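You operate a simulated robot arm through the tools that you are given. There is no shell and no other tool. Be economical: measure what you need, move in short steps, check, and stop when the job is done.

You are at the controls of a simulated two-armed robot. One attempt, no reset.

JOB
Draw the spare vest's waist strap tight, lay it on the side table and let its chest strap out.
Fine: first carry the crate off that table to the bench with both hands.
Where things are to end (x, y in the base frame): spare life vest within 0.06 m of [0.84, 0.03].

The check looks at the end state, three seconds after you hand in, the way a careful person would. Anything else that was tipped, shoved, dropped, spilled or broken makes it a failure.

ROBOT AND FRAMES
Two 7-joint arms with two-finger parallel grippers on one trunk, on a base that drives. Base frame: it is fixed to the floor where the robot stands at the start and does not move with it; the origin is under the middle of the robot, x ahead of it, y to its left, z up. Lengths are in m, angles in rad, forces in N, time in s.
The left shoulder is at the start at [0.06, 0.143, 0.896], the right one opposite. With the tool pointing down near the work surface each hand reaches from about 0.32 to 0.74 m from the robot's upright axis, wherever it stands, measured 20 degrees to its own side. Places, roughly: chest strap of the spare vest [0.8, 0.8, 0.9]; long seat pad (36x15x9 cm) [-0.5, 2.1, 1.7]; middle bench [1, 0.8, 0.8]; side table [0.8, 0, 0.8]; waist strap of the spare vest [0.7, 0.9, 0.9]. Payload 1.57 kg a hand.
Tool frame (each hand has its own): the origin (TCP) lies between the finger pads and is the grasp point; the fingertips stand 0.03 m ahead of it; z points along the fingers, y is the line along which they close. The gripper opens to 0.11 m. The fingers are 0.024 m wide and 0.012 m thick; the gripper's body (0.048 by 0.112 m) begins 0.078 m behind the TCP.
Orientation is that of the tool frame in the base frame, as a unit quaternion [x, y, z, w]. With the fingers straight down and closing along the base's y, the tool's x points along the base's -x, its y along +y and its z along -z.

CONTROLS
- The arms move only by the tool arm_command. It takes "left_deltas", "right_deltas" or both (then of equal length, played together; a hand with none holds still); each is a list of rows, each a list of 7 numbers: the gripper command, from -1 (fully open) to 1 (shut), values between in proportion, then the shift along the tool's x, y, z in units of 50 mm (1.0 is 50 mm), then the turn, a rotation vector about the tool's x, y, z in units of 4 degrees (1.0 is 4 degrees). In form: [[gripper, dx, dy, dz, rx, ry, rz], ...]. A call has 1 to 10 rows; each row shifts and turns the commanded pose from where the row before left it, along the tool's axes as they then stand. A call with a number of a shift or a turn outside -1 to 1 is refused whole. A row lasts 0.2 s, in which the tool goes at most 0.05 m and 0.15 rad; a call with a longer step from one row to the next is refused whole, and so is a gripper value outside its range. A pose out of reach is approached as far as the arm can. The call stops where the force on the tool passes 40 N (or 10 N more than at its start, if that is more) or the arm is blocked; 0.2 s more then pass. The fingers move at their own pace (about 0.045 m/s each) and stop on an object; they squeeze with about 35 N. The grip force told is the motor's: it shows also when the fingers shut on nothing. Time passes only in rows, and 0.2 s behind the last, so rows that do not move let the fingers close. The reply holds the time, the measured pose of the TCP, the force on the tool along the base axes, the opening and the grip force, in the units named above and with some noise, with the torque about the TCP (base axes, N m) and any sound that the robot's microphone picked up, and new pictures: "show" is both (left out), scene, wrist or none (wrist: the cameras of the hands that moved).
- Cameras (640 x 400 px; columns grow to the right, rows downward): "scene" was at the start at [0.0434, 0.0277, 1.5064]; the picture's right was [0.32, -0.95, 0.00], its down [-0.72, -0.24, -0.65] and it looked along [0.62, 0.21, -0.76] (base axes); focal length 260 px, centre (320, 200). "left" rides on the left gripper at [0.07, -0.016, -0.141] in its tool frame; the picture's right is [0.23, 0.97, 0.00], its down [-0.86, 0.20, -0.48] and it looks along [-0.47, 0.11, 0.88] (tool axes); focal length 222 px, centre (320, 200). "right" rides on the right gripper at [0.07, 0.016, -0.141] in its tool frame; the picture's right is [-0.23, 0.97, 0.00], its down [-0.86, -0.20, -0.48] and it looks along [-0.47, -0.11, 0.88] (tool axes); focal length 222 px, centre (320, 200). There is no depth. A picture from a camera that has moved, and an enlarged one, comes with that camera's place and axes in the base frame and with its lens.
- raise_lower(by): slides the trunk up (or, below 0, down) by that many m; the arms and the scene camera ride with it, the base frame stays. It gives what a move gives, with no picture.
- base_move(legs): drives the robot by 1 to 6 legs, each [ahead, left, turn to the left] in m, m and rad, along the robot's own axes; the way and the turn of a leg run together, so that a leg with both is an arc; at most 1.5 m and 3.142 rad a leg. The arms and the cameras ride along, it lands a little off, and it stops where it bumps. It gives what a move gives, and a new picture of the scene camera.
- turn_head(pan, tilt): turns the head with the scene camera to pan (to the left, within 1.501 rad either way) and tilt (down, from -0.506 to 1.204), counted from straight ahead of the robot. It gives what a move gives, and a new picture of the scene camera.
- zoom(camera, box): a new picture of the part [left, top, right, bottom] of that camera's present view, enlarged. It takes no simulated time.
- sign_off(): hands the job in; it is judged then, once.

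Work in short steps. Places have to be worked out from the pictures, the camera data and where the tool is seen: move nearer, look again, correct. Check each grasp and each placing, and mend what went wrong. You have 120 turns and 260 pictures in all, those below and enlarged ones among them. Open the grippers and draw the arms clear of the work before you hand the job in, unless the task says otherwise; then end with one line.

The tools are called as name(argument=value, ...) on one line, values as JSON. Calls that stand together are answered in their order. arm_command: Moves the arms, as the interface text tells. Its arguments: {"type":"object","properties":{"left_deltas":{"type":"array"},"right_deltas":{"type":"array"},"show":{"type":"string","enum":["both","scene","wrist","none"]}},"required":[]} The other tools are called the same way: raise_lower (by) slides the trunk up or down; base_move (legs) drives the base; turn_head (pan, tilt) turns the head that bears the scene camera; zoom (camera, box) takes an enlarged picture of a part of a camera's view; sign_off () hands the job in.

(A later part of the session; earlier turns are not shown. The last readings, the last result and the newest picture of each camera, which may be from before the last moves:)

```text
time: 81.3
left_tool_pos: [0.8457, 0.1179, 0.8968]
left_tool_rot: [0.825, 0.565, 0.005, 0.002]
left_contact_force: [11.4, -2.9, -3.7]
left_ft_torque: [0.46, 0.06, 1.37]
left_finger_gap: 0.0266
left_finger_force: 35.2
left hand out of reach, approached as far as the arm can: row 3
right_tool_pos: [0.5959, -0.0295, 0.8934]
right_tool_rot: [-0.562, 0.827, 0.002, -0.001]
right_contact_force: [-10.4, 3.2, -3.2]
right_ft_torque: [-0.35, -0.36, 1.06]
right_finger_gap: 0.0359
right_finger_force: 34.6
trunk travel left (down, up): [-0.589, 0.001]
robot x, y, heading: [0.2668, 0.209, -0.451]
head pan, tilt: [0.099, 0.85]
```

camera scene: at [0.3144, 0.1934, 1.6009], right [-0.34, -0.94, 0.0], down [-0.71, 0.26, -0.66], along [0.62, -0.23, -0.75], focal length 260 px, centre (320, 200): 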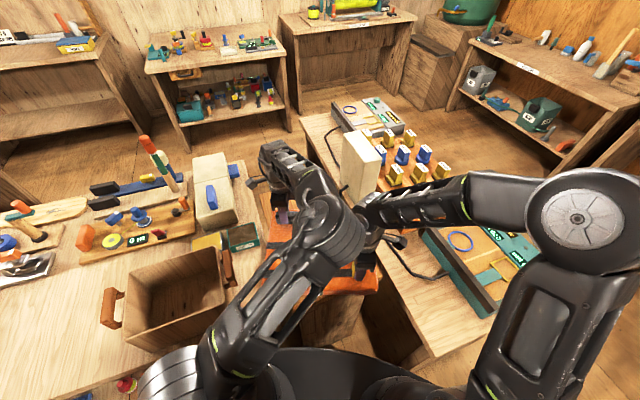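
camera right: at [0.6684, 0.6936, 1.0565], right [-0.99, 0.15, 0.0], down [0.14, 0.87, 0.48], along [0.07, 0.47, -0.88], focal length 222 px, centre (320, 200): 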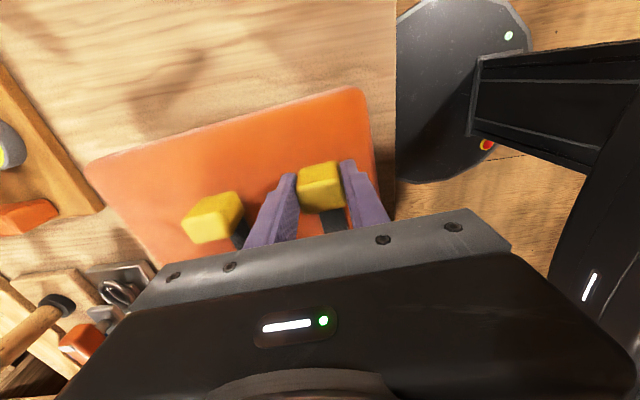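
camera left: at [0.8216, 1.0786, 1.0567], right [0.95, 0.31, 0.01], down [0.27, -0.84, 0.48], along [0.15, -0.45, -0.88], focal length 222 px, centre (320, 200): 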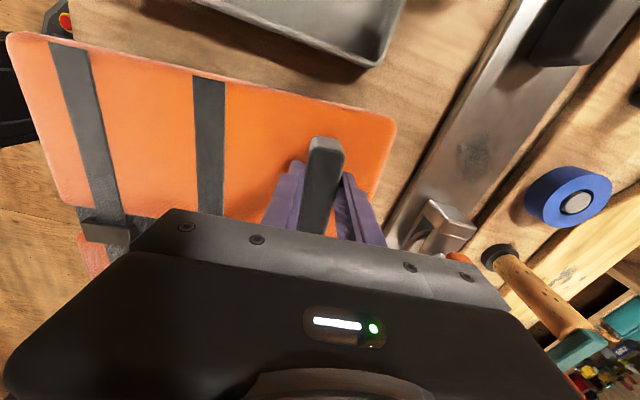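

Almost down; a few more mm.

arm_command(left_deltas=[[1, 0, 0, 0.08, 0, 0, 0], [1, 0, 0, 0.06, 0, 0, 0], [1, 0, 0, 0, 0, 0, 0]], right_deltas=[[1, 0, 0, 0.08, 0, 0, 0], [1, 0, 0, 0.06, 0, 0, 0], [1, 0, 0, 0, 0, 0, 0]], show="wrist")

```text
time: 82.1
left_tool_pos: [0.845, 0.1174, 0.8927]
left_tool_rot: [0.825, 0.565, 0.005, 0.002]
left_contact_force: [17.4, -3.2, 11.4]
left_ft_torque: [1.22, 0.1, 0.63]
left_finger_gap: 0.0269
left_finger_force: 35.4
left hand out of reach, approached as far as the arm can: row 2
right_tool_pos: [0.5985, -0.0288, 0.8872]
right_tool_rot: [-0.562, 0.827, 0.002, -0.001]
right_contact_force: [-7.4, 2.4, 0.3]
right_ft_torque: [1.04, -0.41, 0.61]
right_finger_gap: 0.0357
right_finger_force: 34.6
trunk travel left (down, up): [-0.589, 0.001]
robot x, y, heading: [0.2672, 0.2045, -0.448]
head pan, tilt: [0.099, 0.85]
camera right: at [0.5561, -0.0894, 1.0289], right [-0.82, 0.57, 0.0], down [0.5, 0.72, 0.48], along [0.27, 0.39, -0.88], focal length 222 px, centre (320, 200)
camera left: at [0.8529, 0.1892, 1.033], right [0.99, -0.14, 0.01], down [-0.13, -0.87, 0.48], along [-0.06, -0.47, -0.88], focal length 222 px, centre (320, 200)
```

right: 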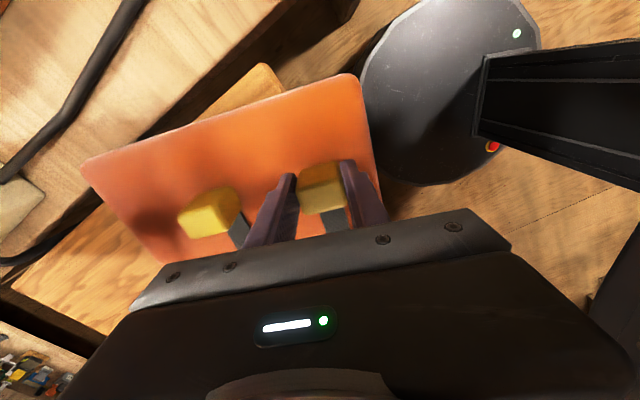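
left: 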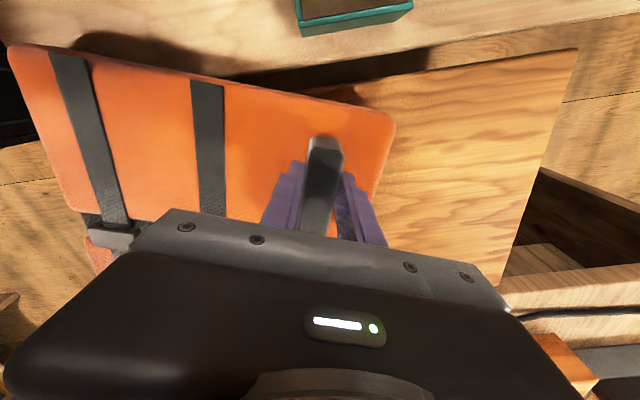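

The vest lies on the table, centre ≈(0.72, 0.06), so it needs ~12 cm more in +x. I release both, rise, and pull the left hand back.

arm_command(left_deltas=[[0.3, 0, 0, 0, 0, 0, 0], [-0.2, 0, 0, 0, 0, 0, 0], [-0.2, 0, 0, 0, 0, 0, 0], [-0.2, 0, -0.1, -0.4, 0, 0, 0], [-0.2, 0, -0.2, -0.5, 0, 0, 0], [-0.2, 0, -0.6, -0.7, 0, 0, 0], [-0.2, 0, -0.6, -0.7, 0, 0, 0], [-0.2, 0, -0.6, -0.6, 0, 0, 0], [-0.2, 0, -0.6, -0.6, 0, 0, 0]], right_deltas=[[0.3, 0, 0, 0, 0, 0, 0], [-0.3, 0, 0, 0, 0, 0, 0], [-0.3, 0, 0, 0, 0, 0, 0], [-0.3, 0, 0, -0.4, 0, 0, 0], [-0.3, 0, 0, -0.6, 0, 0, 0], [-0.3, 0, 0, -0.8, 0, 0, 0], [-0.3, 0, 0, -0.8, 0, 0, 0], [-0.3, 0.4, 0, -0.8, 0, 0, 0], [-0.3, 0.4, 0, -0.2, 0, 0, 0]], show="both")

```text
time: 84.1
left_tool_pos: [0.7163, 0.1646, 1.0657]
left_tool_rot: [0.825, 0.565, 0.003, 0.002]
left_contact_force: [-0.5, 0.0, -0.4]
left_ft_torque: [0.0, -0.01, 0.01]
left_finger_gap: 0.066
left_finger_force: 0.0
right_tool_pos: [0.58, -0.0661, 1.0676]
right_tool_rot: [-0.562, 0.827, 0.001, -0.002]
right_contact_force: [-0.4, 0.0, -0.2]
right_ft_torque: [-0.02, -0.04, -0.01]
right_finger_gap: 0.0716
right_finger_force: 0.0
trunk travel left (down, up): [-0.589, 0.001]
robot x, y, heading: [0.2651, 0.2071, -0.453]
head pan, tilt: [0.099, 0.85]
camera scene: at [0.3114, 0.1945, 1.601], right [-0.34, -0.94, 0.0], down [-0.71, 0.26, -0.66], along [0.62, -0.23, -0.75], focal length 260 px, centre (320, 200)
camera right: at [0.5401, -0.1259, 1.2106], right [-0.82, 0.57, 0.0], down [0.5, 0.72, 0.48], along [0.27, 0.39, -0.88], focal length 222 px, centre (320, 200)
camera left: at [0.7252, 0.2363, 1.2065], right [0.99, -0.14, 0.01], down [-0.13, -0.87, 0.48], along [-0.06, -0.47, -0.88], focal length 222 px, centre (320, 200)
```

scene: 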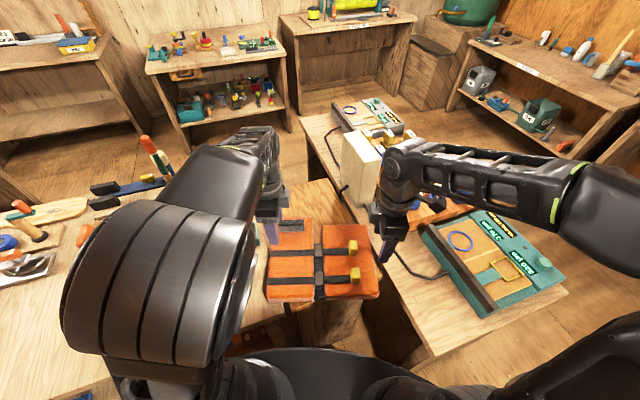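
right: 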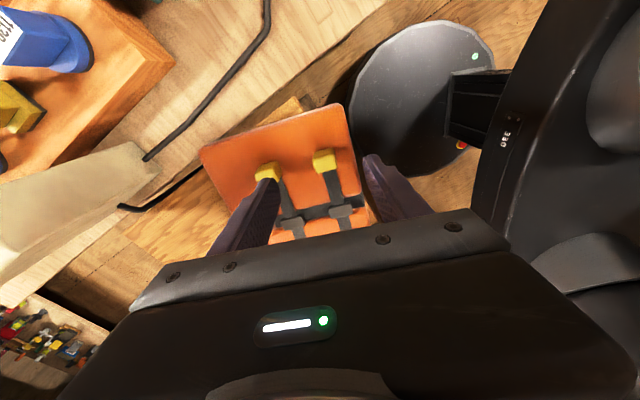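
left: 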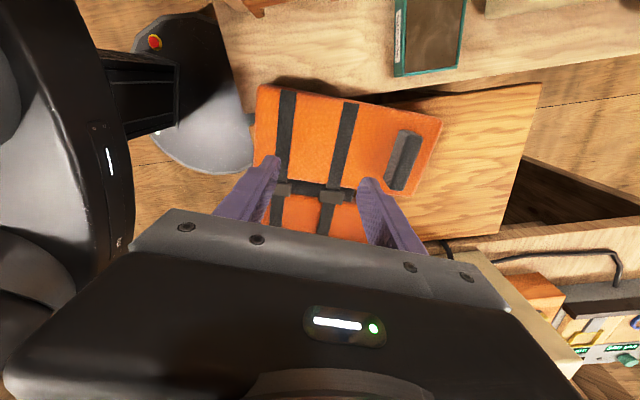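

Turn the base back to heading 0 so the vest is on the right arm's good side.

base_move(legs=[[0, 0, 0.45]])

turn_head(pan=-0.3, tilt=0.9)

```text
time: 85.8
left_tool_pos: [0.6903, 0.3645, 1.0642]
left_tool_rot: [0.678, 0.735, 0.003, 0.0]
left_contact_force: [-0.4, -1.0, -0.1]
left_ft_torque: [-0.01, 0.01, 0.0]
left_finger_gap: 0.0661
left_finger_force: 0.0
right_tool_pos: [0.6676, 0.0968, 1.0678]
right_tool_rot: [0.732, -0.681, -0.001, 0.002]
right_contact_force: [-0.3, -0.2, -0.4]
right_ft_torque: [-0.01, 0.01, -0.01]
right_finger_gap: 0.0715
right_finger_force: 0.0
trunk travel left (down, up): [-0.589, 0.001]
robot x, y, heading: [0.2645, 0.2061, 0.002]
head pan, tilt: [0.099, 0.85]
camera scene: at [0.3137, 0.2155, 1.601], right [0.1, -1.0, 0.0], down [-0.75, -0.07, -0.66], along [0.66, 0.06, -0.75], focal length 260 px, centre (320, 200)
```

scene: 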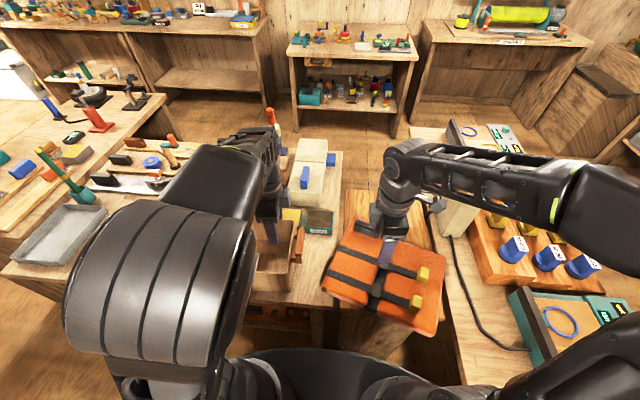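

```text
time: 86.7
left_tool_pos: [0.6906, 0.3642, 1.0655]
left_tool_rot: [0.678, 0.735, 0.003, 0.0]
left_contact_force: [0.6, -0.5, -0.6]
left_ft_torque: [0.0, -0.02, 0.02]
left_finger_gap: 0.0658
left_finger_force: 0.1
right_tool_pos: [0.6678, 0.0965, 1.0684]
right_tool_rot: [0.731, -0.682, -0.002, 0.002]
right_contact_force: [0.1, 0.2, -0.8]
right_ft_torque: [-0.02, 0.0, 0.0]
right_finger_gap: 0.0717
right_finger_force: 0.1
trunk travel left (down, up): [-0.589, 0.001]
robot x, y, heading: [0.2673, 0.2053, -0.0]
head pan, tilt: [-0.3, 0.901]
camera scene: at [0.308, 0.1852, 1.5971], right [-0.3, -0.96, 0.0], down [-0.75, 0.23, -0.62], along [0.59, -0.18, -0.78], focal length 260 px, centre (320, 200)
```

scene: 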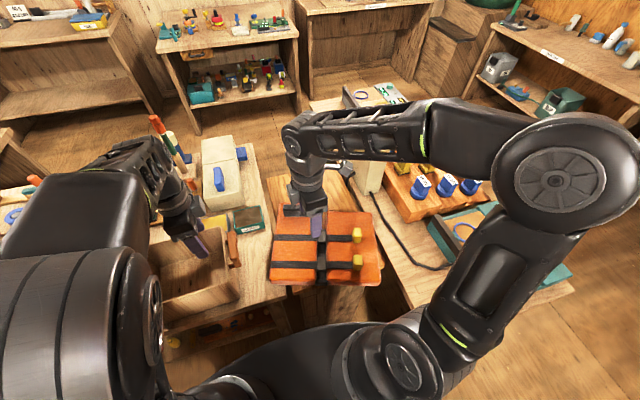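

From the left wrist view: vest centre ≈(0.72, 0.048), yaw ≈ −18°, chest buckle ≈(0.729, 0.054). I'll grip that buckle with the right hand and slide the vest on the table. Position above it with matching yaw.

arm_command(right_deltas=[[-0.3, 0.47, -0.58, 0, 0, 0, 0], [-0.3, 0.47, -0.58, 0, 0, 0, 0], [-0.3, 0, 0, 0.3, 0, 0, 1], [-0.3, 0, 0, 0.4, 0, 0, 1], [-0.3, 0, 0, 0.4, 0, 0, 1], [-0.3, 0, 0, 0.4, 0, 0, 1], [-0.3, 0, 0, 0.4, 0, 0, 1], [-0.3, 0, 0, 0, 0, 0, 0.5], [-0.3, 0, 0, 0, 0, 0, 0]], show="wrist")

zoom(camera="right", box=[220, 110, 420, 235])

zoom(camera="scene", box=[240, 150, 420, 310])

```text
time: 88.7
left_tool_pos: [0.6908, 0.3645, 1.0648]
left_tool_rot: [0.678, 0.735, 0.003, 0.0]
left_contact_force: [-0.6, -0.2, 0.4]
left_ft_torque: [0.0, 0.01, -0.02]
left_finger_gap: 0.066
left_finger_force: 0.1
right_tool_pos: [0.7268, 0.0553, 0.9713]
right_tool_rot: [-0.589, 0.808, 0.001, -0.002]
right_contact_force: [0.0, 0.3, 0.1]
right_ft_torque: [-0.01, -0.02, -0.06]
right_finger_gap: 0.0719
right_finger_force: 0.1
trunk travel left (down, up): [-0.589, 0.001]
robot x, y, heading: [0.2676, 0.2032, -0.002]
head pan, tilt: [-0.3, 0.901]
camera right: at [0.6913, -0.0076, 1.1135], right [-0.86, 0.52, 0.0], down [0.46, 0.75, 0.48], along [0.24, 0.41, -0.88], focal length 222 px, centre (320, 200)
```

right: 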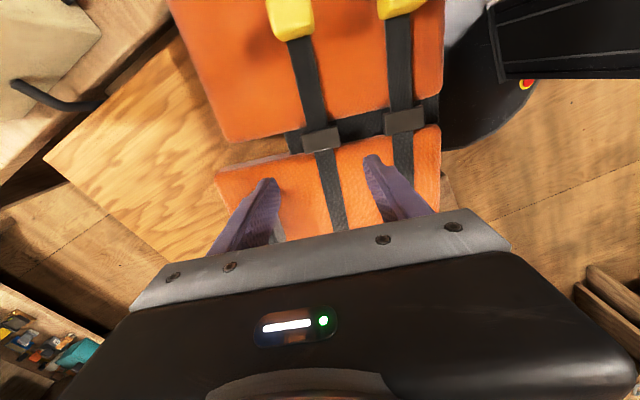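

```text
3.20 times, centred on (320, 172) of right
camera zoom: at [0.6913, -0.0076, 1.1135], right [-0.86, 0.52, 0.0], down [0.46, 0.75, 0.48], along [0.24, 0.41, -0.88], focal length 711 px, centre (320, 288)
```

zoom: 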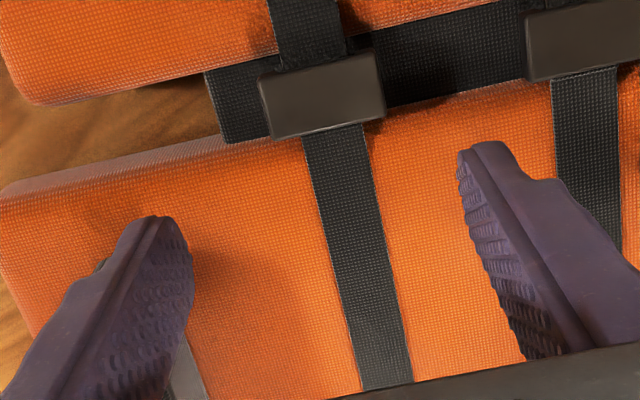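

```text
2.50 times, centred on (330, 230) of scene
camera zoom: at [0.3081, 0.1851, 1.5971], right [-0.3, -0.95, 0.0], down [-0.75, 0.23, -0.62], along [0.59, -0.18, -0.78], focal length 650 px, centre (295, 125)
```

zoom: 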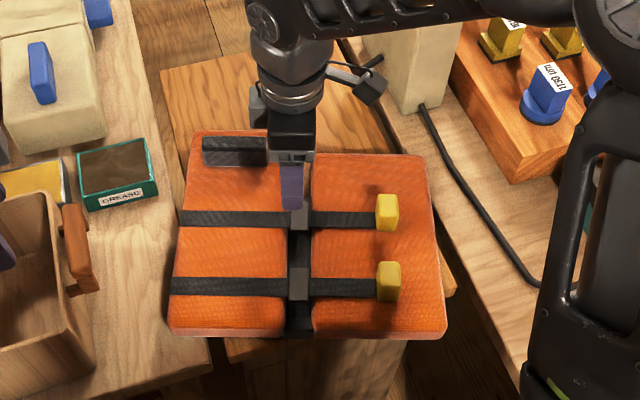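

Buckle is ~1.2 cm further along tool +x; both straps are equally extended (waist tight). Shift and descend near the buckle.

arm_command(right_deltas=[[-0.3, 0.25, 0, 0.3, 0, 0, 0], [-0.3, 0, 0, 0.5, 0, 0, 0], [-0.3, 0, 0, 0.6, 0, 0, 0], [-0.3, 0, 0, 0.3, 0, 0, 0], [-0.3, 0, 0, 0, 0, 0, 0]], show="none")

zoom(camera="right", box=[220, 110, 420, 235])

zoom(camera="scene", box=[280, 190, 390, 290])

```text
time: 89.9
left_tool_pos: [0.6919, 0.3636, 1.064]
left_tool_rot: [0.678, 0.735, 0.003, 0.001]
left_contact_force: [-0.3, -0.3, -0.4]
left_ft_torque: [0.0, -0.05, 0.01]
left_finger_gap: 0.0661
left_finger_force: 0.0
right_tool_pos: [0.7236, 0.0416, 0.8869]
right_tool_rot: [-0.589, 0.808, 0.001, -0.002]
right_contact_force: [0.1, -0.5, -0.7]
right_ft_torque: [0.01, -0.03, 0.02]
right_finger_gap: 0.0715
right_finger_force: 0.1
trunk travel left (down, up): [-0.589, 0.001]
robot x, y, heading: [0.2676, 0.2063, 0.002]
head pan, tilt: [-0.3, 0.901]
```

```text
3.20 times, centred on (320, 172) of right
camera zoom: at [0.6865, -0.0213, 1.0297], right [-0.86, 0.52, 0.0], down [0.45, 0.75, 0.48], along [0.24, 0.41, -0.88], focal length 711 px, centre (320, 288)
```

zoom: 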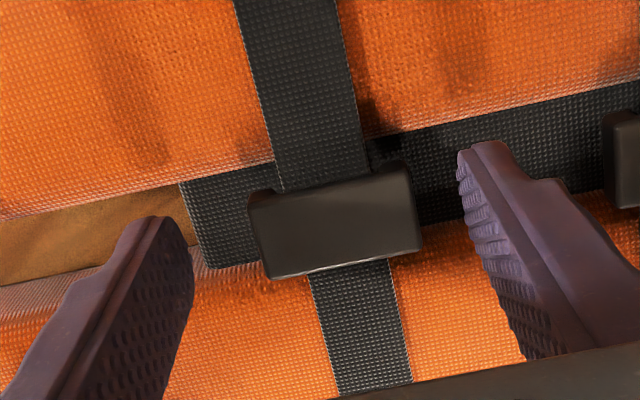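

```text
4.00 times, centred on (335, 240) of scene
camera zoom: at [0.3079, 0.185, 1.5971], right [-0.3, -0.95, 0.0], down [-0.75, 0.23, -0.62], along [0.59, -0.18, -0.78], focal length 1041 px, centre (260, 40)
```

zoom: 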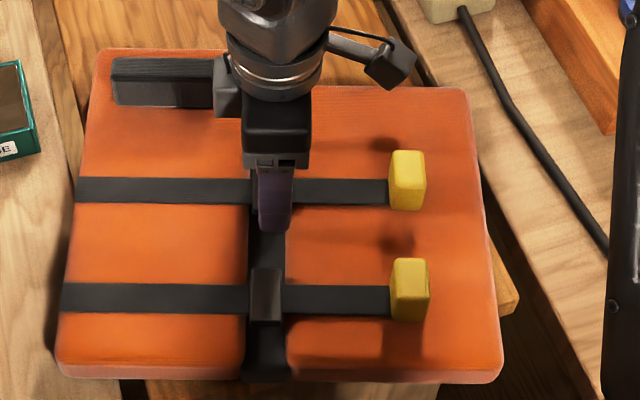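

Fingers straddle the buckle lengthwise. I nudge, descend 1 cm and close.

arm_command(right_deltas=[[-0.3, 0, 0.09, 0.1, 0, 0, 0], [-0.3, 0, 0, 0.1, 0, 0, 0], [0.2, 0, 0, 0, 0, 0, 0], [1, 0, 0, 0, 0, 0, 0], [1, 0, 0, 0, 0, 0, 0], [1, 0, 0, 0, 0, 0, 0]], show="none")

zoom(camera="right", box=[220, 110, 420, 235])

```text
time: 91.3
left_tool_pos: [0.6909, 0.3642, 1.0665]
left_tool_rot: [0.679, 0.735, 0.003, 0.001]
left_contact_force: [0.7, 0.4, 0.4]
left_ft_torque: [-0.02, 0.02, -0.01]
left_finger_gap: 0.0659
left_finger_force: 0.0
right_tool_pos: [0.7197, 0.0445, 0.8781]
right_tool_rot: [-0.588, 0.809, 0.002, -0.001]
right_contact_force: [2.2, -1.9, 2.2]
right_ft_torque: [0.34, -0.34, -0.28]
right_finger_gap: 0.0228
right_finger_force: 22.3
trunk travel left (down, up): [-0.589, 0.001]
robot x, y, heading: [0.2636, 0.2044, 0.001]
head pan, tilt: [-0.3, 0.901]
```

```text
3.20 times, centred on (320, 172) of right
camera zoom: at [0.6833, -0.0193, 1.0197], right [-0.86, 0.52, 0.0], down [0.45, 0.75, 0.48], along [0.24, 0.41, -0.88], focal length 711 px, centre (320, 288)
```

zoom: 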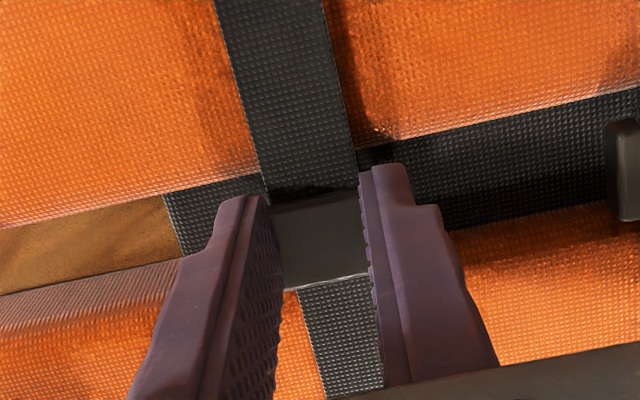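

Gap is smaller than the buckle looked; wait one more moment and see whether it still closes.

arm_command(right_deltas=[[1, 0, 0, 0, 0, 0, 0], [1, 0, 0, 0, 0, 0, 0]], show="none")

zoom(camera="scene", box=[280, 190, 390, 290])

```text
time: 91.9
left_tool_pos: [0.6905, 0.3627, 1.0647]
left_tool_rot: [0.678, 0.735, 0.004, 0.001]
left_contact_force: [-0.2, 0.2, 0.2]
left_ft_torque: [0.01, 0.05, -0.02]
left_finger_gap: 0.0662
left_finger_force: 0.2
right_tool_pos: [0.7198, 0.0437, 0.877]
right_tool_rot: [-0.588, 0.809, 0.001, -0.001]
right_contact_force: [3.2, 0.7, -0.6]
right_ft_torque: [-0.52, 0.14, 0.02]
right_finger_gap: 0.0227
right_finger_force: 35.5
trunk travel left (down, up): [-0.589, 0.001]
robot x, y, heading: [0.267, 0.2058, -0.001]
head pan, tilt: [-0.3, 0.901]
```

```text
4.00 times, centred on (335, 240) of scene
camera zoom: at [0.3081, 0.185, 1.5972], right [-0.3, -0.95, 0.0], down [-0.75, 0.23, -0.62], along [0.59, -0.18, -0.78], focal length 1041 px, centre (260, 40)
```

zoom: 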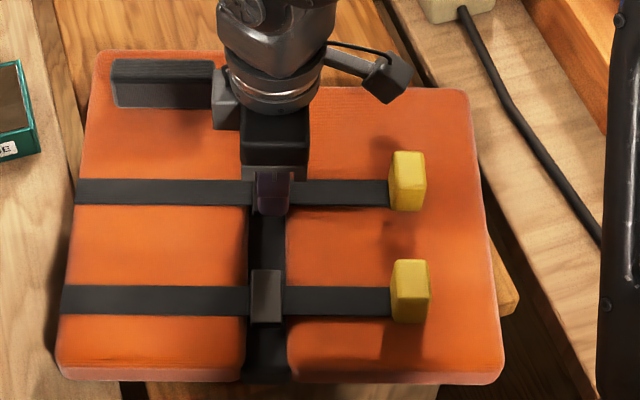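

It's holding firmly (35 N). Test-drag 2 cm in +x.

arm_command(right_deltas=[[1, -0.062, -0.19, 0, 0, 0, 0], [1, -0.062, -0.19, 0, 0, 0, 0], [1, 0, 0, 0, 0, 0, 0]], show="none")

zoom(camera="scene", box=[280, 190, 390, 290])

```text
time: 92.7
left_tool_pos: [0.691, 0.3635, 1.0652]
left_tool_rot: [0.678, 0.735, 0.003, 0.001]
left_contact_force: [0.2, -0.4, 0.7]
left_ft_torque: [0.02, 0.0, 0.04]
left_finger_gap: 0.0661
left_finger_force: 0.2
right_tool_pos: [0.7398, 0.0437, 0.877]
right_tool_rot: [-0.589, 0.808, 0.001, -0.002]
right_contact_force: [-4.8, 2.8, 8.2]
right_ft_torque: [-0.68, 0.57, -0.23]
right_finger_gap: 0.0229
right_finger_force: 35.0
trunk travel left (down, up): [-0.589, 0.001]
robot x, y, heading: [0.2651, 0.2064, 0.002]
head pan, tilt: [-0.3, 0.901]
```

```text
4.00 times, centred on (335, 240) of scene
camera zoom: at [0.3067, 0.1856, 1.5972], right [-0.3, -0.95, 0.0], down [-0.75, 0.23, -0.62], along [0.59, -0.18, -0.78], focal length 1041 px, centre (260, 40)
```

zoom: 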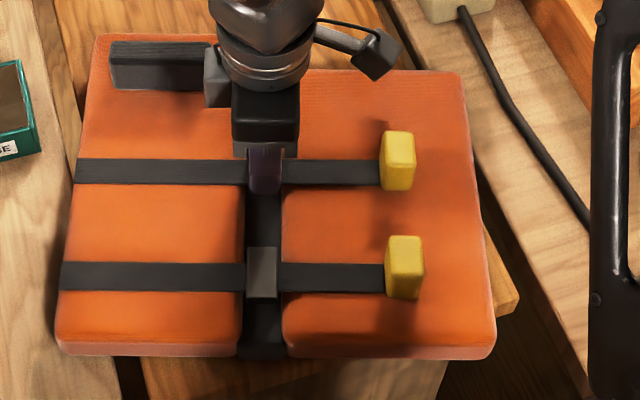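

Vest follows well. Continue +10 cm in x while rotating it back ~18°.

arm_command(right_deltas=[[1, -0.124, -0.38, 0, 0, 0, -0.9], [1, -0.097, -0.388, 0, 0, 0, -0.9], [1, -0.07, -0.394, 0, 0, 0, -0.9], [1, 0, 0, 0, 0, 0, 0]], show="scene")

zoom(camera="scene", box=[240, 130, 400, 280])

```text
time: 93.7
left_tool_pos: [0.6895, 0.3639, 1.0646]
left_tool_rot: [0.679, 0.735, 0.003, 0.001]
left_contact_force: [0.6, 0.1, 0.2]
left_ft_torque: [-0.01, 0.0, -0.01]
left_finger_gap: 0.066
left_finger_force: 0.2
right_tool_pos: [0.8001, 0.0436, 0.8769]
right_tool_rot: [-0.662, 0.749, 0.002, -0.002]
right_contact_force: [-5.5, -0.4, 8.6]
right_ft_torque: [-0.14, 0.14, -0.52]
right_finger_gap: 0.0227
right_finger_force: 35.2
trunk travel left (down, up): [-0.589, 0.001]
robot x, y, heading: [0.2676, 0.2074, -0.002]
head pan, tilt: [-0.3, 0.901]
camera scene: at [0.3066, 0.1853, 1.5972], right [-0.3, -0.95, 0.0], down [-0.75, 0.23, -0.62], along [0.59, -0.18, -0.78], focal length 260 px, centre (320, 200)
```

scene: 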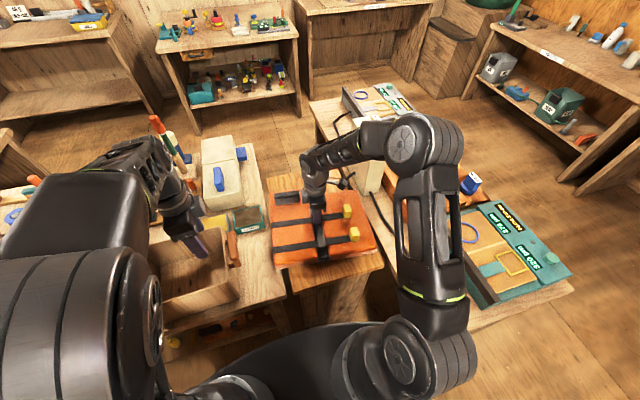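

```text
2.67 times, centred on (320, 205) of scene
camera zoom: at [0.3066, 0.1853, 1.5972], right [-0.3, -0.95, 0.0], down [-0.75, 0.23, -0.62], along [0.59, -0.18, -0.78], focal length 694 px, centre (320, 187)
```

zoom: 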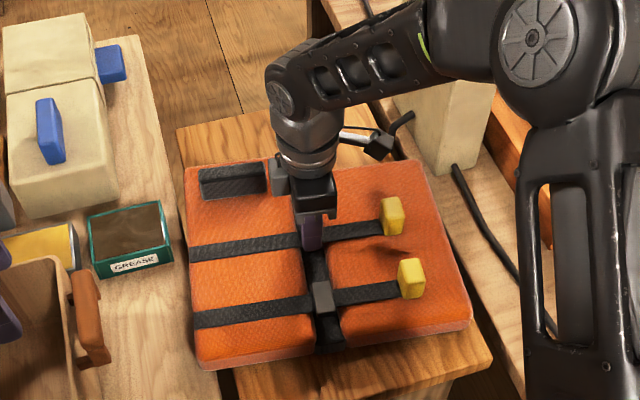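

Good. Last 4 cm with a slight −y shift and ~6° more rotation.

arm_command(right_deltas=[[1, 0.07, -0.412, 0, 0, 0, -0.8], [1, 0.099, -0.406, 0, 0, 0, -0.8], [1, 0, 0, 0, 0, 0, 0]], show="wrist")

zoom(camera="scene", box=[240, 130, 400, 280])

```text
time: 94.5
left_tool_pos: [0.6911, 0.3635, 1.0655]
left_tool_rot: [0.678, 0.735, 0.003, 0.0]
left_contact_force: [-0.9, 0.0, 1.0]
left_ft_torque: [0.01, 0.03, -0.03]
left_finger_gap: 0.0661
left_finger_force: 0.0
right_tool_pos: [0.8402, 0.032, 0.8776]
right_tool_rot: [-0.703, 0.711, 0.002, -0.002]
right_contact_force: [-5.7, -0.2, 6.6]
right_ft_torque: [0.26, 0.13, -0.21]
right_finger_gap: 0.0226
right_finger_force: 35.1
trunk travel left (down, up): [-0.589, 0.001]
robot x, y, heading: [0.2654, 0.206, -0.002]
head pan, tilt: [-0.3, 0.901]
camera right: at [0.8226, -0.0382, 1.0191], right [-0.97, 0.24, 0.0], down [0.21, 0.85, 0.48], along [0.11, 0.46, -0.88], focal length 222 px, centre (320, 200)
```

right: 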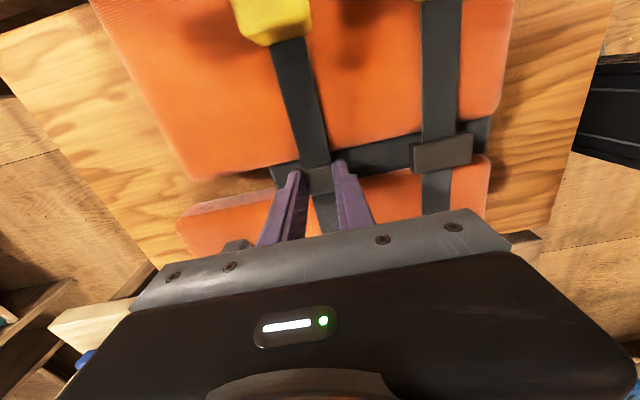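

```text
2.67 times, centred on (320, 205) of scene
camera zoom: at [0.3068, 0.1852, 1.5972], right [-0.3, -0.95, 0.0], down [-0.75, 0.23, -0.62], along [0.59, -0.18, -0.78], focal length 694 px, centre (320, 187)
```

zoom: 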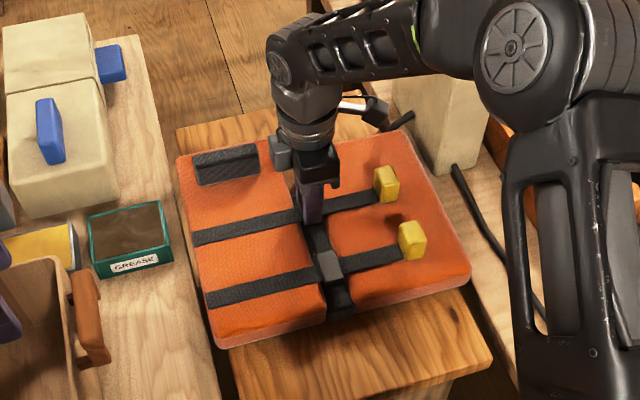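

Vest centre now ≈(0.825, 0.025), yaw ≈5°. Release the buckle, rise, and move over the chest tab (≈(0.825, −0.065)).

arm_command(right_deltas=[[0.4, 0, 0, 0, 0, 0, 0], [-0.1, 0, 0, 0, 0, 0, 0], [-0.3, 0, 0, 0, 0, 0, 0], [-0.3, 0, 0, -0.4, 0, 0, 0], [-0.3, 0, 0, -0.7, 0, 0, 0], [-0.3, 0.4, 0, -0.5, 0, 0, 0], [-0.3, 0.8, 0.1, 0, 0, 0, -0.6], [-0.3, 0.7, 0.1, 0, 0, 0, -0.6], [-0.3, 0, 0, 0, 0, 0, 0]], show="wrist")

zoom(camera="scene", box=[240, 130, 400, 280])

```text
time: 96.5
left_tool_pos: [0.6912, 0.3647, 1.0638]
left_tool_rot: [0.678, 0.735, 0.003, 0.0]
left_contact_force: [0.6, 0.6, 0.1]
left_ft_torque: [-0.06, 0.0, 0.02]
left_finger_gap: 0.0658
left_finger_force: 0.0
right_tool_pos: [0.8313, -0.0633, 0.9558]
right_tool_rot: [0.732, -0.681, -0.002, 0.001]
right_contact_force: [0.3, -0.2, 1.5]
right_ft_torque: [-0.01, 0.0, 0.0]
right_finger_gap: 0.0714
right_finger_force: 0.1
trunk travel left (down, up): [-0.589, 0.001]
robot x, y, heading: [0.2694, 0.2065, -0.002]
head pan, tilt: [-0.3, 0.901]
camera right: at [0.8196, -0.1343, 1.0985], right [-0.99, 0.16, 0.0], down [0.14, 0.87, 0.48], along [0.07, 0.47, -0.88], focal length 222 px, centre (320, 200)
```

right: 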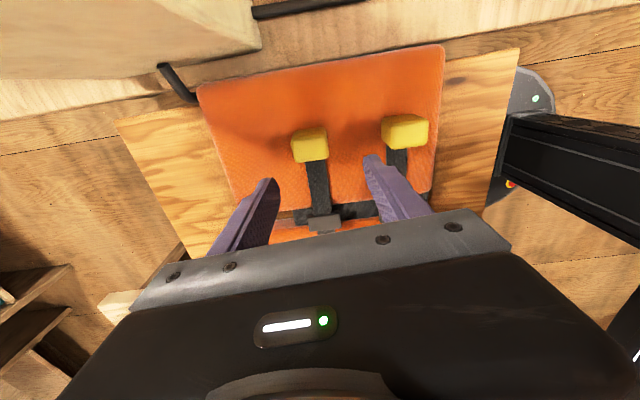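

```text
2.67 times, centred on (320, 205) of scene
camera zoom: at [0.3082, 0.1855, 1.5971], right [-0.3, -0.96, 0.0], down [-0.75, 0.23, -0.62], along [0.59, -0.18, -0.78], focal length 694 px, centre (320, 187)
```

zoom: 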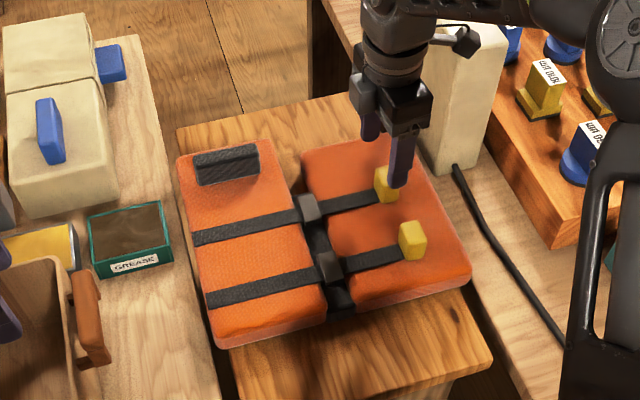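

Chest tab at ≈(0.834, −0.083). Shift, descend and grip it.

arm_command(right_deltas=[[-0.3, 0.4, -0.05, 0, 0, 0, 0.5], [-0.3, 0, 0, 0.5, 0, 0, 0], [-0.3, 0, 0, 0.3, 0, 0, 0], [-0.3, 0, 0, 0, 0, 0, 0]], show="none")

zoom(camera="right", box=[220, 90, 420, 235])

zoom(camera="scene", box=[300, 160, 380, 230])

```text
time: 97.5
left_tool_pos: [0.6909, 0.3641, 1.0649]
left_tool_rot: [0.678, 0.735, 0.003, 0.0]
left_contact_force: [-0.7, 0.4, 0.3]
left_ft_torque: [0.01, -0.01, 0.01]
left_finger_gap: 0.066
left_finger_force: 0.0
right_tool_pos: [0.8356, -0.0836, 0.917]
right_tool_rot: [0.72, -0.694, -0.002, 0.002]
right_contact_force: [-0.5, -0.2, -0.1]
right_ft_torque: [-0.01, 0.0, 0.0]
right_finger_gap: 0.0717
right_finger_force: 0.1
trunk travel left (down, up): [-0.589, 0.001]
robot x, y, heading: [0.2659, 0.2061, 0.003]
head pan, tilt: [-0.3, 0.901]
```

```text
2.76 times, centred on (320, 162) of right
camera zoom: at [0.8222, -0.1552, 1.0591], right [-0.98, 0.19, 0.0], down [0.17, 0.86, 0.48], along [0.09, 0.47, -0.88], focal length 613 px, centre (320, 303)
```

zoom: 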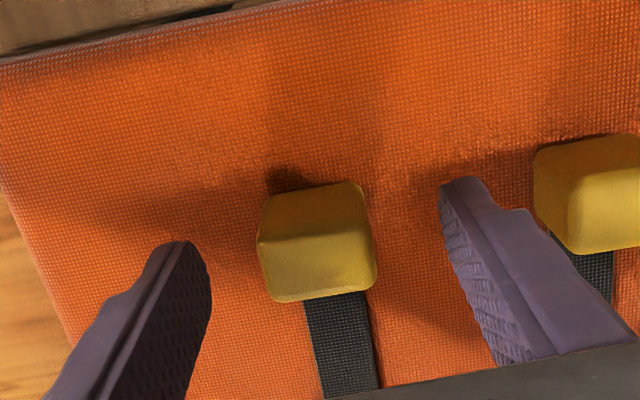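

```text
5.71 times, centred on (340, 195) of scene
camera zoom: at [0.308, 0.1852, 1.5971], right [-0.3, -0.95, 0.0], down [-0.75, 0.23, -0.62], along [0.59, -0.18, -0.78], focal length 1487 px, centre (206, 229)
```

zoom: 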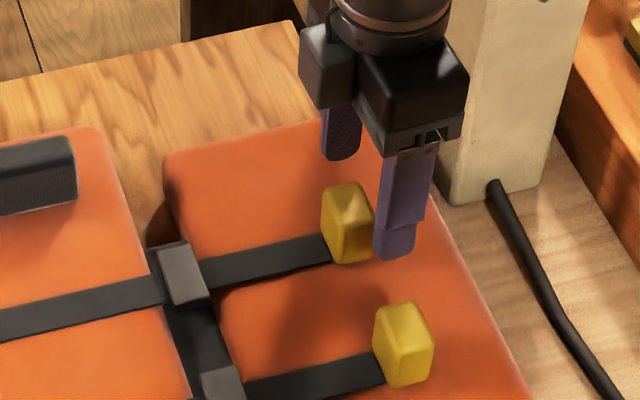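

Tab is 1.2 cm toward +y of the tool axis. Correct, descend 3 cm and close.

arm_command(right_deltas=[[-0.3, -0.24, 0, 0.3, 0, 0, 0], [-0.3, 0, 0, 0.3, 0, 0, 0], [0.2, 0, 0, 0, 0, 0, 0], [1, 0, 0, 0, 0, 0, 0], [1, 0, 0, 0, 0, 0, 0], [1, 0, 0, 0, 0, 0, 0]], show="none")

zoom(camera="right", box=[220, 90, 420, 235])

```text
time: 98.9
left_tool_pos: [0.6909, 0.3645, 1.065]
left_tool_rot: [0.679, 0.734, 0.003, 0.0]
left_contact_force: [-0.1, 0.5, -0.4]
left_ft_torque: [-0.02, -0.01, -0.01]
left_finger_gap: 0.0661
left_finger_force: 0.0
right_tool_pos: [0.836, -0.0734, 0.8873]
right_tool_rot: [0.72, -0.694, -0.001, 0.001]
right_contact_force: [3.5, 0.3, 1.3]
right_ft_torque: [0.12, -0.22, -0.46]
right_finger_gap: 0.0357
right_finger_force: 28.8
trunk travel left (down, up): [-0.589, 0.001]
robot x, y, heading: [0.2688, 0.2049, -0.0]
head pan, tilt: [-0.3, 0.901]
```

```text
2.76 times, centred on (320, 162) of right
camera zoom: at [0.8225, -0.1436, 1.0294], right [-0.98, 0.19, 0.0], down [0.17, 0.86, 0.48], along [0.09, 0.47, -0.88], focal length 613 px, centre (320, 303)
```

zoom: 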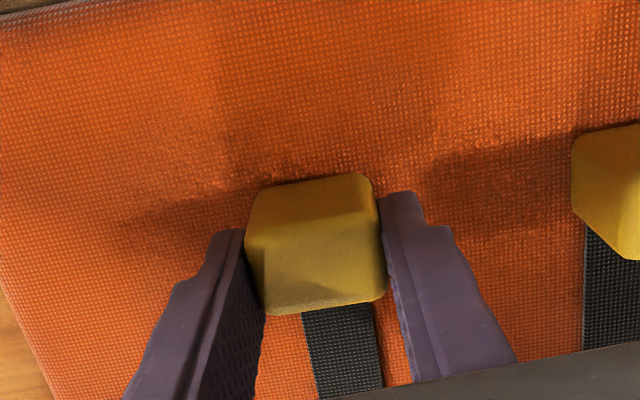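

Gripped (0.036). Push the chest tab toward its buckle (+y) 4 cm, watching the vest.

arm_command(right_deltas=[[1, -0.1, 0, 0, 0, 0, 0], [1, -0.1, 0, 0, 0, 0, 0], [1, -0.1, 0, 0, 0, 0, 0], [1, -0.1, 0, 0, 0, 0, 0], [1, -0.1, 0, 0, 0, 0, 0], [1, -0.1, 0, 0, 0, 0, 0], [1, -0.1, 0, 0, 0, 0, 0], [1, -0.1, 0, 0, 0, 0, 0]], show="none")

zoom(camera="scene", box=[240, 130, 400, 280])

```text
time: 100.7
left_tool_pos: [0.6911, 0.3632, 1.0652]
left_tool_rot: [0.679, 0.734, 0.003, 0.0]
left_contact_force: [-0.9, 0.2, -0.8]
left_ft_torque: [0.0, -0.02, -0.01]
left_finger_gap: 0.0659
left_finger_force: 0.0
right_tool_pos: [0.8334, -0.0313, 0.8887]
right_tool_rot: [0.72, -0.693, -0.002, 0.001]
right_contact_force: [1.9, 0.8, 1.6]
right_ft_torque: [-0.9, -0.39, -0.51]
right_finger_gap: 0.0352
right_finger_force: 34.7
trunk travel left (down, up): [-0.589, 0.001]
robot x, y, heading: [0.2663, 0.2042, 0.001]
head pan, tilt: [-0.3, 0.901]
```

```text
2.67 times, centred on (320, 205) of scene
camera zoom: at [0.308, 0.1852, 1.5971], right [-0.3, -0.96, 0.0], down [-0.75, 0.23, -0.62], along [0.59, -0.18, -0.78], focal length 694 px, centre (320, 187)
```

zoom: 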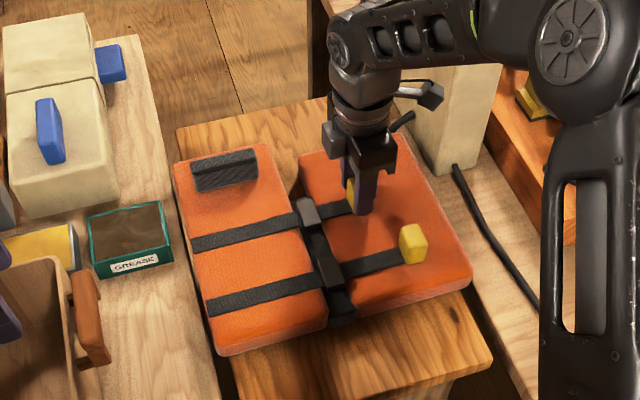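

Strap runs in and the vest stays nearly still. Continue 3.2 cm.

arm_command(right_deltas=[[1, -0.08, 0, 0, 0, 0, 0], [1, -0.08, 0, 0, 0, 0, 0], [1, -0.08, 0, 0, 0, 0, 0], [1, -0.08, 0, 0, 0, 0, 0], [1, -0.08, 0, 0, 0, 0, 0], [1, -0.08, 0, 0, 0, 0, 0], [1, -0.08, 0, 0, 0, 0, 0], [1, -0.08, 0, 0, 0, 0, 0]], show="none")

zoom(camera="scene", box=[240, 130, 400, 280])

zoom(camera="right", box=[220, 90, 420, 235])

```text
time: 102.5
left_tool_pos: [0.6914, 0.3648, 1.065]
left_tool_rot: [0.678, 0.735, 0.003, 0.0]
left_contact_force: [0.3, -0.1, -0.7]
left_ft_torque: [0.0, 0.04, -0.01]
left_finger_gap: 0.066
left_finger_force: 0.0
right_tool_pos: [0.8307, 0.0005, 0.8869]
right_tool_rot: [0.72, -0.694, -0.002, 0.001]
right_contact_force: [-1.3, -3.5, 2.3]
right_ft_torque: [0.15, -0.67, -0.36]
right_finger_gap: 0.0349
right_finger_force: 35.3
trunk travel left (down, up): [-0.589, 0.001]
robot x, y, heading: [0.264, 0.2032, 0.001]
head pan, tilt: [-0.3, 0.901]
```

```text
2.67 times, centred on (320, 205) of scene
camera zoom: at [0.3077, 0.1846, 1.5972], right [-0.3, -0.95, 0.0], down [-0.75, 0.23, -0.62], along [0.59, -0.18, -0.78], focal length 694 px, centre (320, 187)
```

zoom: 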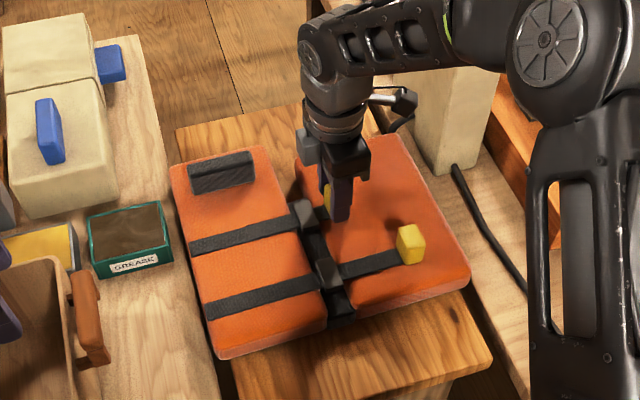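

```text
2.76 times, centred on (320, 162) of right
camera zoom: at [0.8177, -0.0709, 1.0296], right [-0.98, 0.19, 0.0], down [0.17, 0.86, 0.48], along [0.09, 0.47, -0.88], focal length 613 px, centre (320, 303)
```

zoom: 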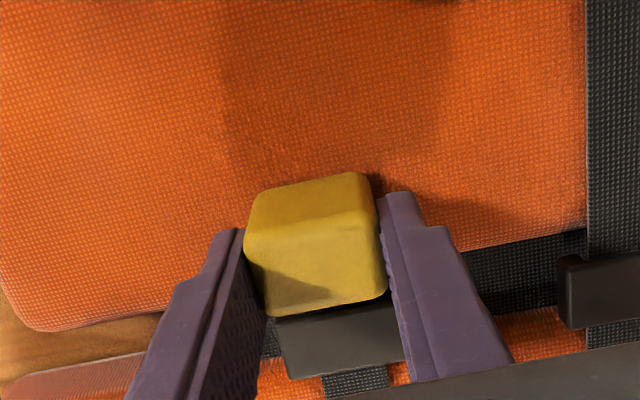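

Tab is now next to its buckle, like the waist strap was when fully out. One small extra push to confirm the stop.

arm_command(right_deltas=[[1, -0.08, 0, 0, 0, 0, 0], [1, -0.06, 0, 0, 0, 0, 0], [1, 0, 0, 0, 0, 0, 0]], show="none")

zoom(camera="right", box=[220, 90, 420, 235])

```text
time: 103.3
left_tool_pos: [0.6914, 0.3639, 1.0661]
left_tool_rot: [0.678, 0.735, 0.004, 0.0]
left_contact_force: [-0.6, -0.6, -0.7]
left_ft_torque: [0.0, 0.01, -0.01]
left_finger_gap: 0.0658
left_finger_force: 0.1
right_tool_pos: [0.8317, 0.0079, 0.8868]
right_tool_rot: [0.72, -0.694, -0.002, 0.002]
right_contact_force: [-1.0, -5.3, 2.2]
right_ft_torque: [-0.29, -0.24, -0.22]
right_finger_gap: 0.0351
right_finger_force: 35.1
trunk travel left (down, up): [-0.589, 0.001]
robot x, y, heading: [0.269, 0.204, -0.001]
head pan, tilt: [-0.3, 0.901]
```

```text
2.76 times, centred on (320, 162) of right
camera zoom: at [0.8176, -0.0639, 1.0295], right [-0.98, 0.19, 0.0], down [0.17, 0.86, 0.48], along [0.09, 0.47, -0.88], focal length 613 px, centre (320, 303)
```

zoom: 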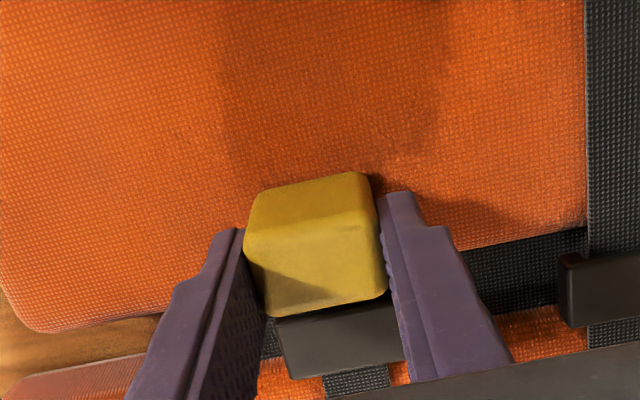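

The strap is at its stop (vest now moves with the tab). Release, rise straight up and swing the right hand away to inspect.

arm_command(right_deltas=[[0.4, 0, 0, 0, 0, 0, 0], [-0.2, 0, 0, 0, 0, 0, 0], [-0.2, 0, 0, 0, 0, 0, 0], [-0.2, 0, 0, -0.5, 0, 0, 0], [-0.2, 0, 0, -0.8, 0, 0, 0], [-0.2, 0, 0, -0.8, 0, 0, 0], [-0.2, 0, 0.5, -0.8, 0, 0, 0], [-0.2, 0, 0.9, -0.3, 0, 0, 0], [-0.2, 0, 0.9, 0, 0, 0, 0], [-0.2, 0, 0.9, 0, 0, 0, 0]], show="both")

zoom(camera="scene", box=[240, 130, 400, 280])

```text
time: 105.5
left_tool_pos: [0.6893, 0.3629, 1.0653]
left_tool_rot: [0.678, 0.735, 0.003, 0.001]
left_contact_force: [-0.6, -0.4, 0.5]
left_ft_torque: [0.02, -0.04, 0.0]
left_finger_gap: 0.0659
left_finger_force: 0.1
right_tool_pos: [0.6712, 0.0051, 1.0487]
right_tool_rot: [0.72, -0.694, -0.001, 0.002]
right_contact_force: [-0.7, 0.2, 0.6]
right_ft_torque: [0.01, -0.06, -0.03]
right_finger_gap: 0.0658
right_finger_force: 0.1
trunk travel left (down, up): [-0.589, 0.001]
robot x, y, heading: [0.2667, 0.2065, -0.001]
head pan, tilt: [-0.3, 0.901]
camera scene: at [0.3062, 0.1851, 1.5972], right [-0.3, -0.96, 0.0], down [-0.75, 0.23, -0.62], along [0.59, -0.18, -0.78], focal length 260 px, centre (320, 200)
camera right: at [0.6584, -0.067, 1.1902], right [-0.98, 0.19, 0.0], down [0.17, 0.86, 0.48], along [0.09, 0.47, -0.88], focal length 222 px, centre (320, 200)
```

scene: 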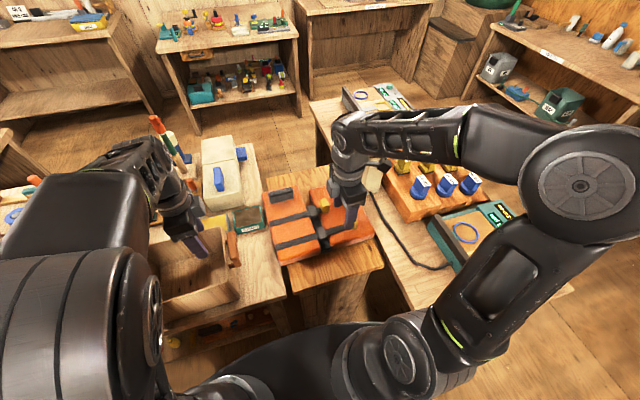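
right: 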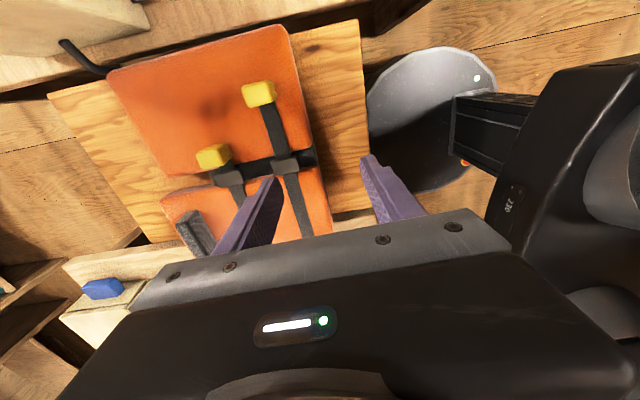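

```text
2.67 times, centred on (320, 205) of scene
camera zoom: at [0.3062, 0.1851, 1.5972], right [-0.3, -0.96, 0.0], down [-0.75, 0.23, -0.62], along [0.59, -0.18, -0.78], focal length 694 px, centre (320, 187)
```

zoom: 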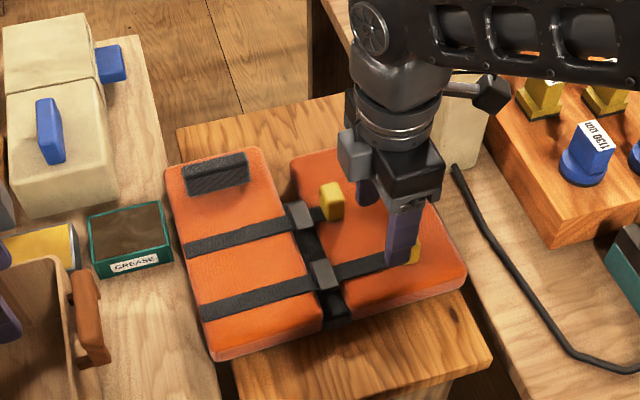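

Chest strap fully let out. The waist tab may have crept ~1 cm in during the carry, so I'll grip it (≈(0.736, −0.066), vest yaw ≈ +7°) and pull it tight once more.

arm_command(right_deltas=[[-0.3, 0.5, -0.42, 0, 0, 0, 0], [-0.3, 0.5, -0.42, 0.2, 0, 0, 0], [-0.3, 0.46, -0.41, 0.4, 0, 0, 0], [-0.3, 0, 0, 0.7, 0, 0, -0.6], [-0.3, 0, 0, 0.7, 0, 0, -0.6], [-0.3, 0, 0, 0, 0, 0, 0]], show="wrist")

zoom(camera="scene", box=[240, 130, 400, 280])

```text
time: 106.9
left_tool_pos: [0.6894, 0.3644, 1.0656]
left_tool_rot: [0.678, 0.735, 0.004, 0.0]
left_contact_force: [-0.4, 0.7, 0.4]
left_ft_torque: [0.0, -0.03, 0.03]
left_finger_gap: 0.066
left_finger_force: 0.0
right_tool_pos: [0.7352, -0.0678, 0.947]
right_tool_rot: [0.748, -0.664, -0.001, 0.001]
right_contact_force: [-0.4, -0.8, -0.1]
right_ft_torque: [-0.01, -0.02, -0.03]
right_finger_gap: 0.0718
right_finger_force: 0.1
trunk travel left (down, up): [-0.589, 0.001]
robot x, y, heading: [0.2637, 0.2039, -0.002]
head pan, tilt: [-0.3, 0.901]
camera right: at [0.7275, -0.1401, 1.0904], right [-0.99, 0.11, 0.0], down [0.1, 0.87, 0.48], along [0.05, 0.48, -0.88], focal length 222 px, centre (320, 200)
```

right: 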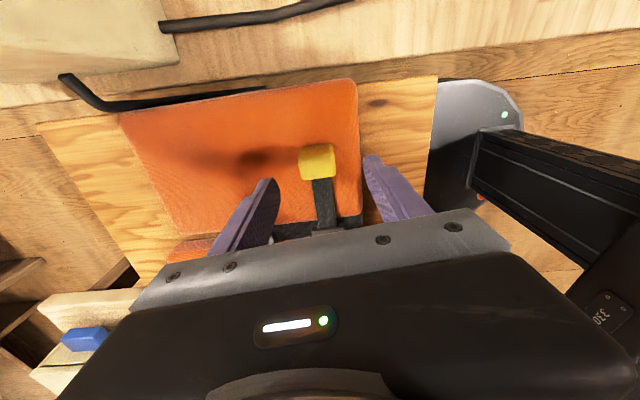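

```text
2.67 times, centred on (320, 205) of scene
camera zoom: at [0.3076, 0.1853, 1.5972], right [-0.3, -0.95, 0.0], down [-0.75, 0.23, -0.62], along [0.59, -0.18, -0.78], focal length 694 px, centre (320, 187)
```

zoom: 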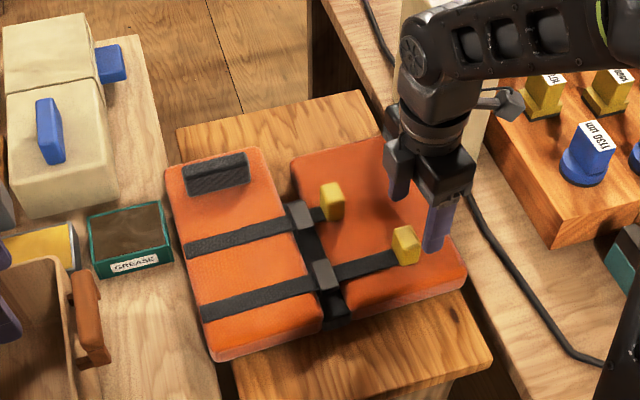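

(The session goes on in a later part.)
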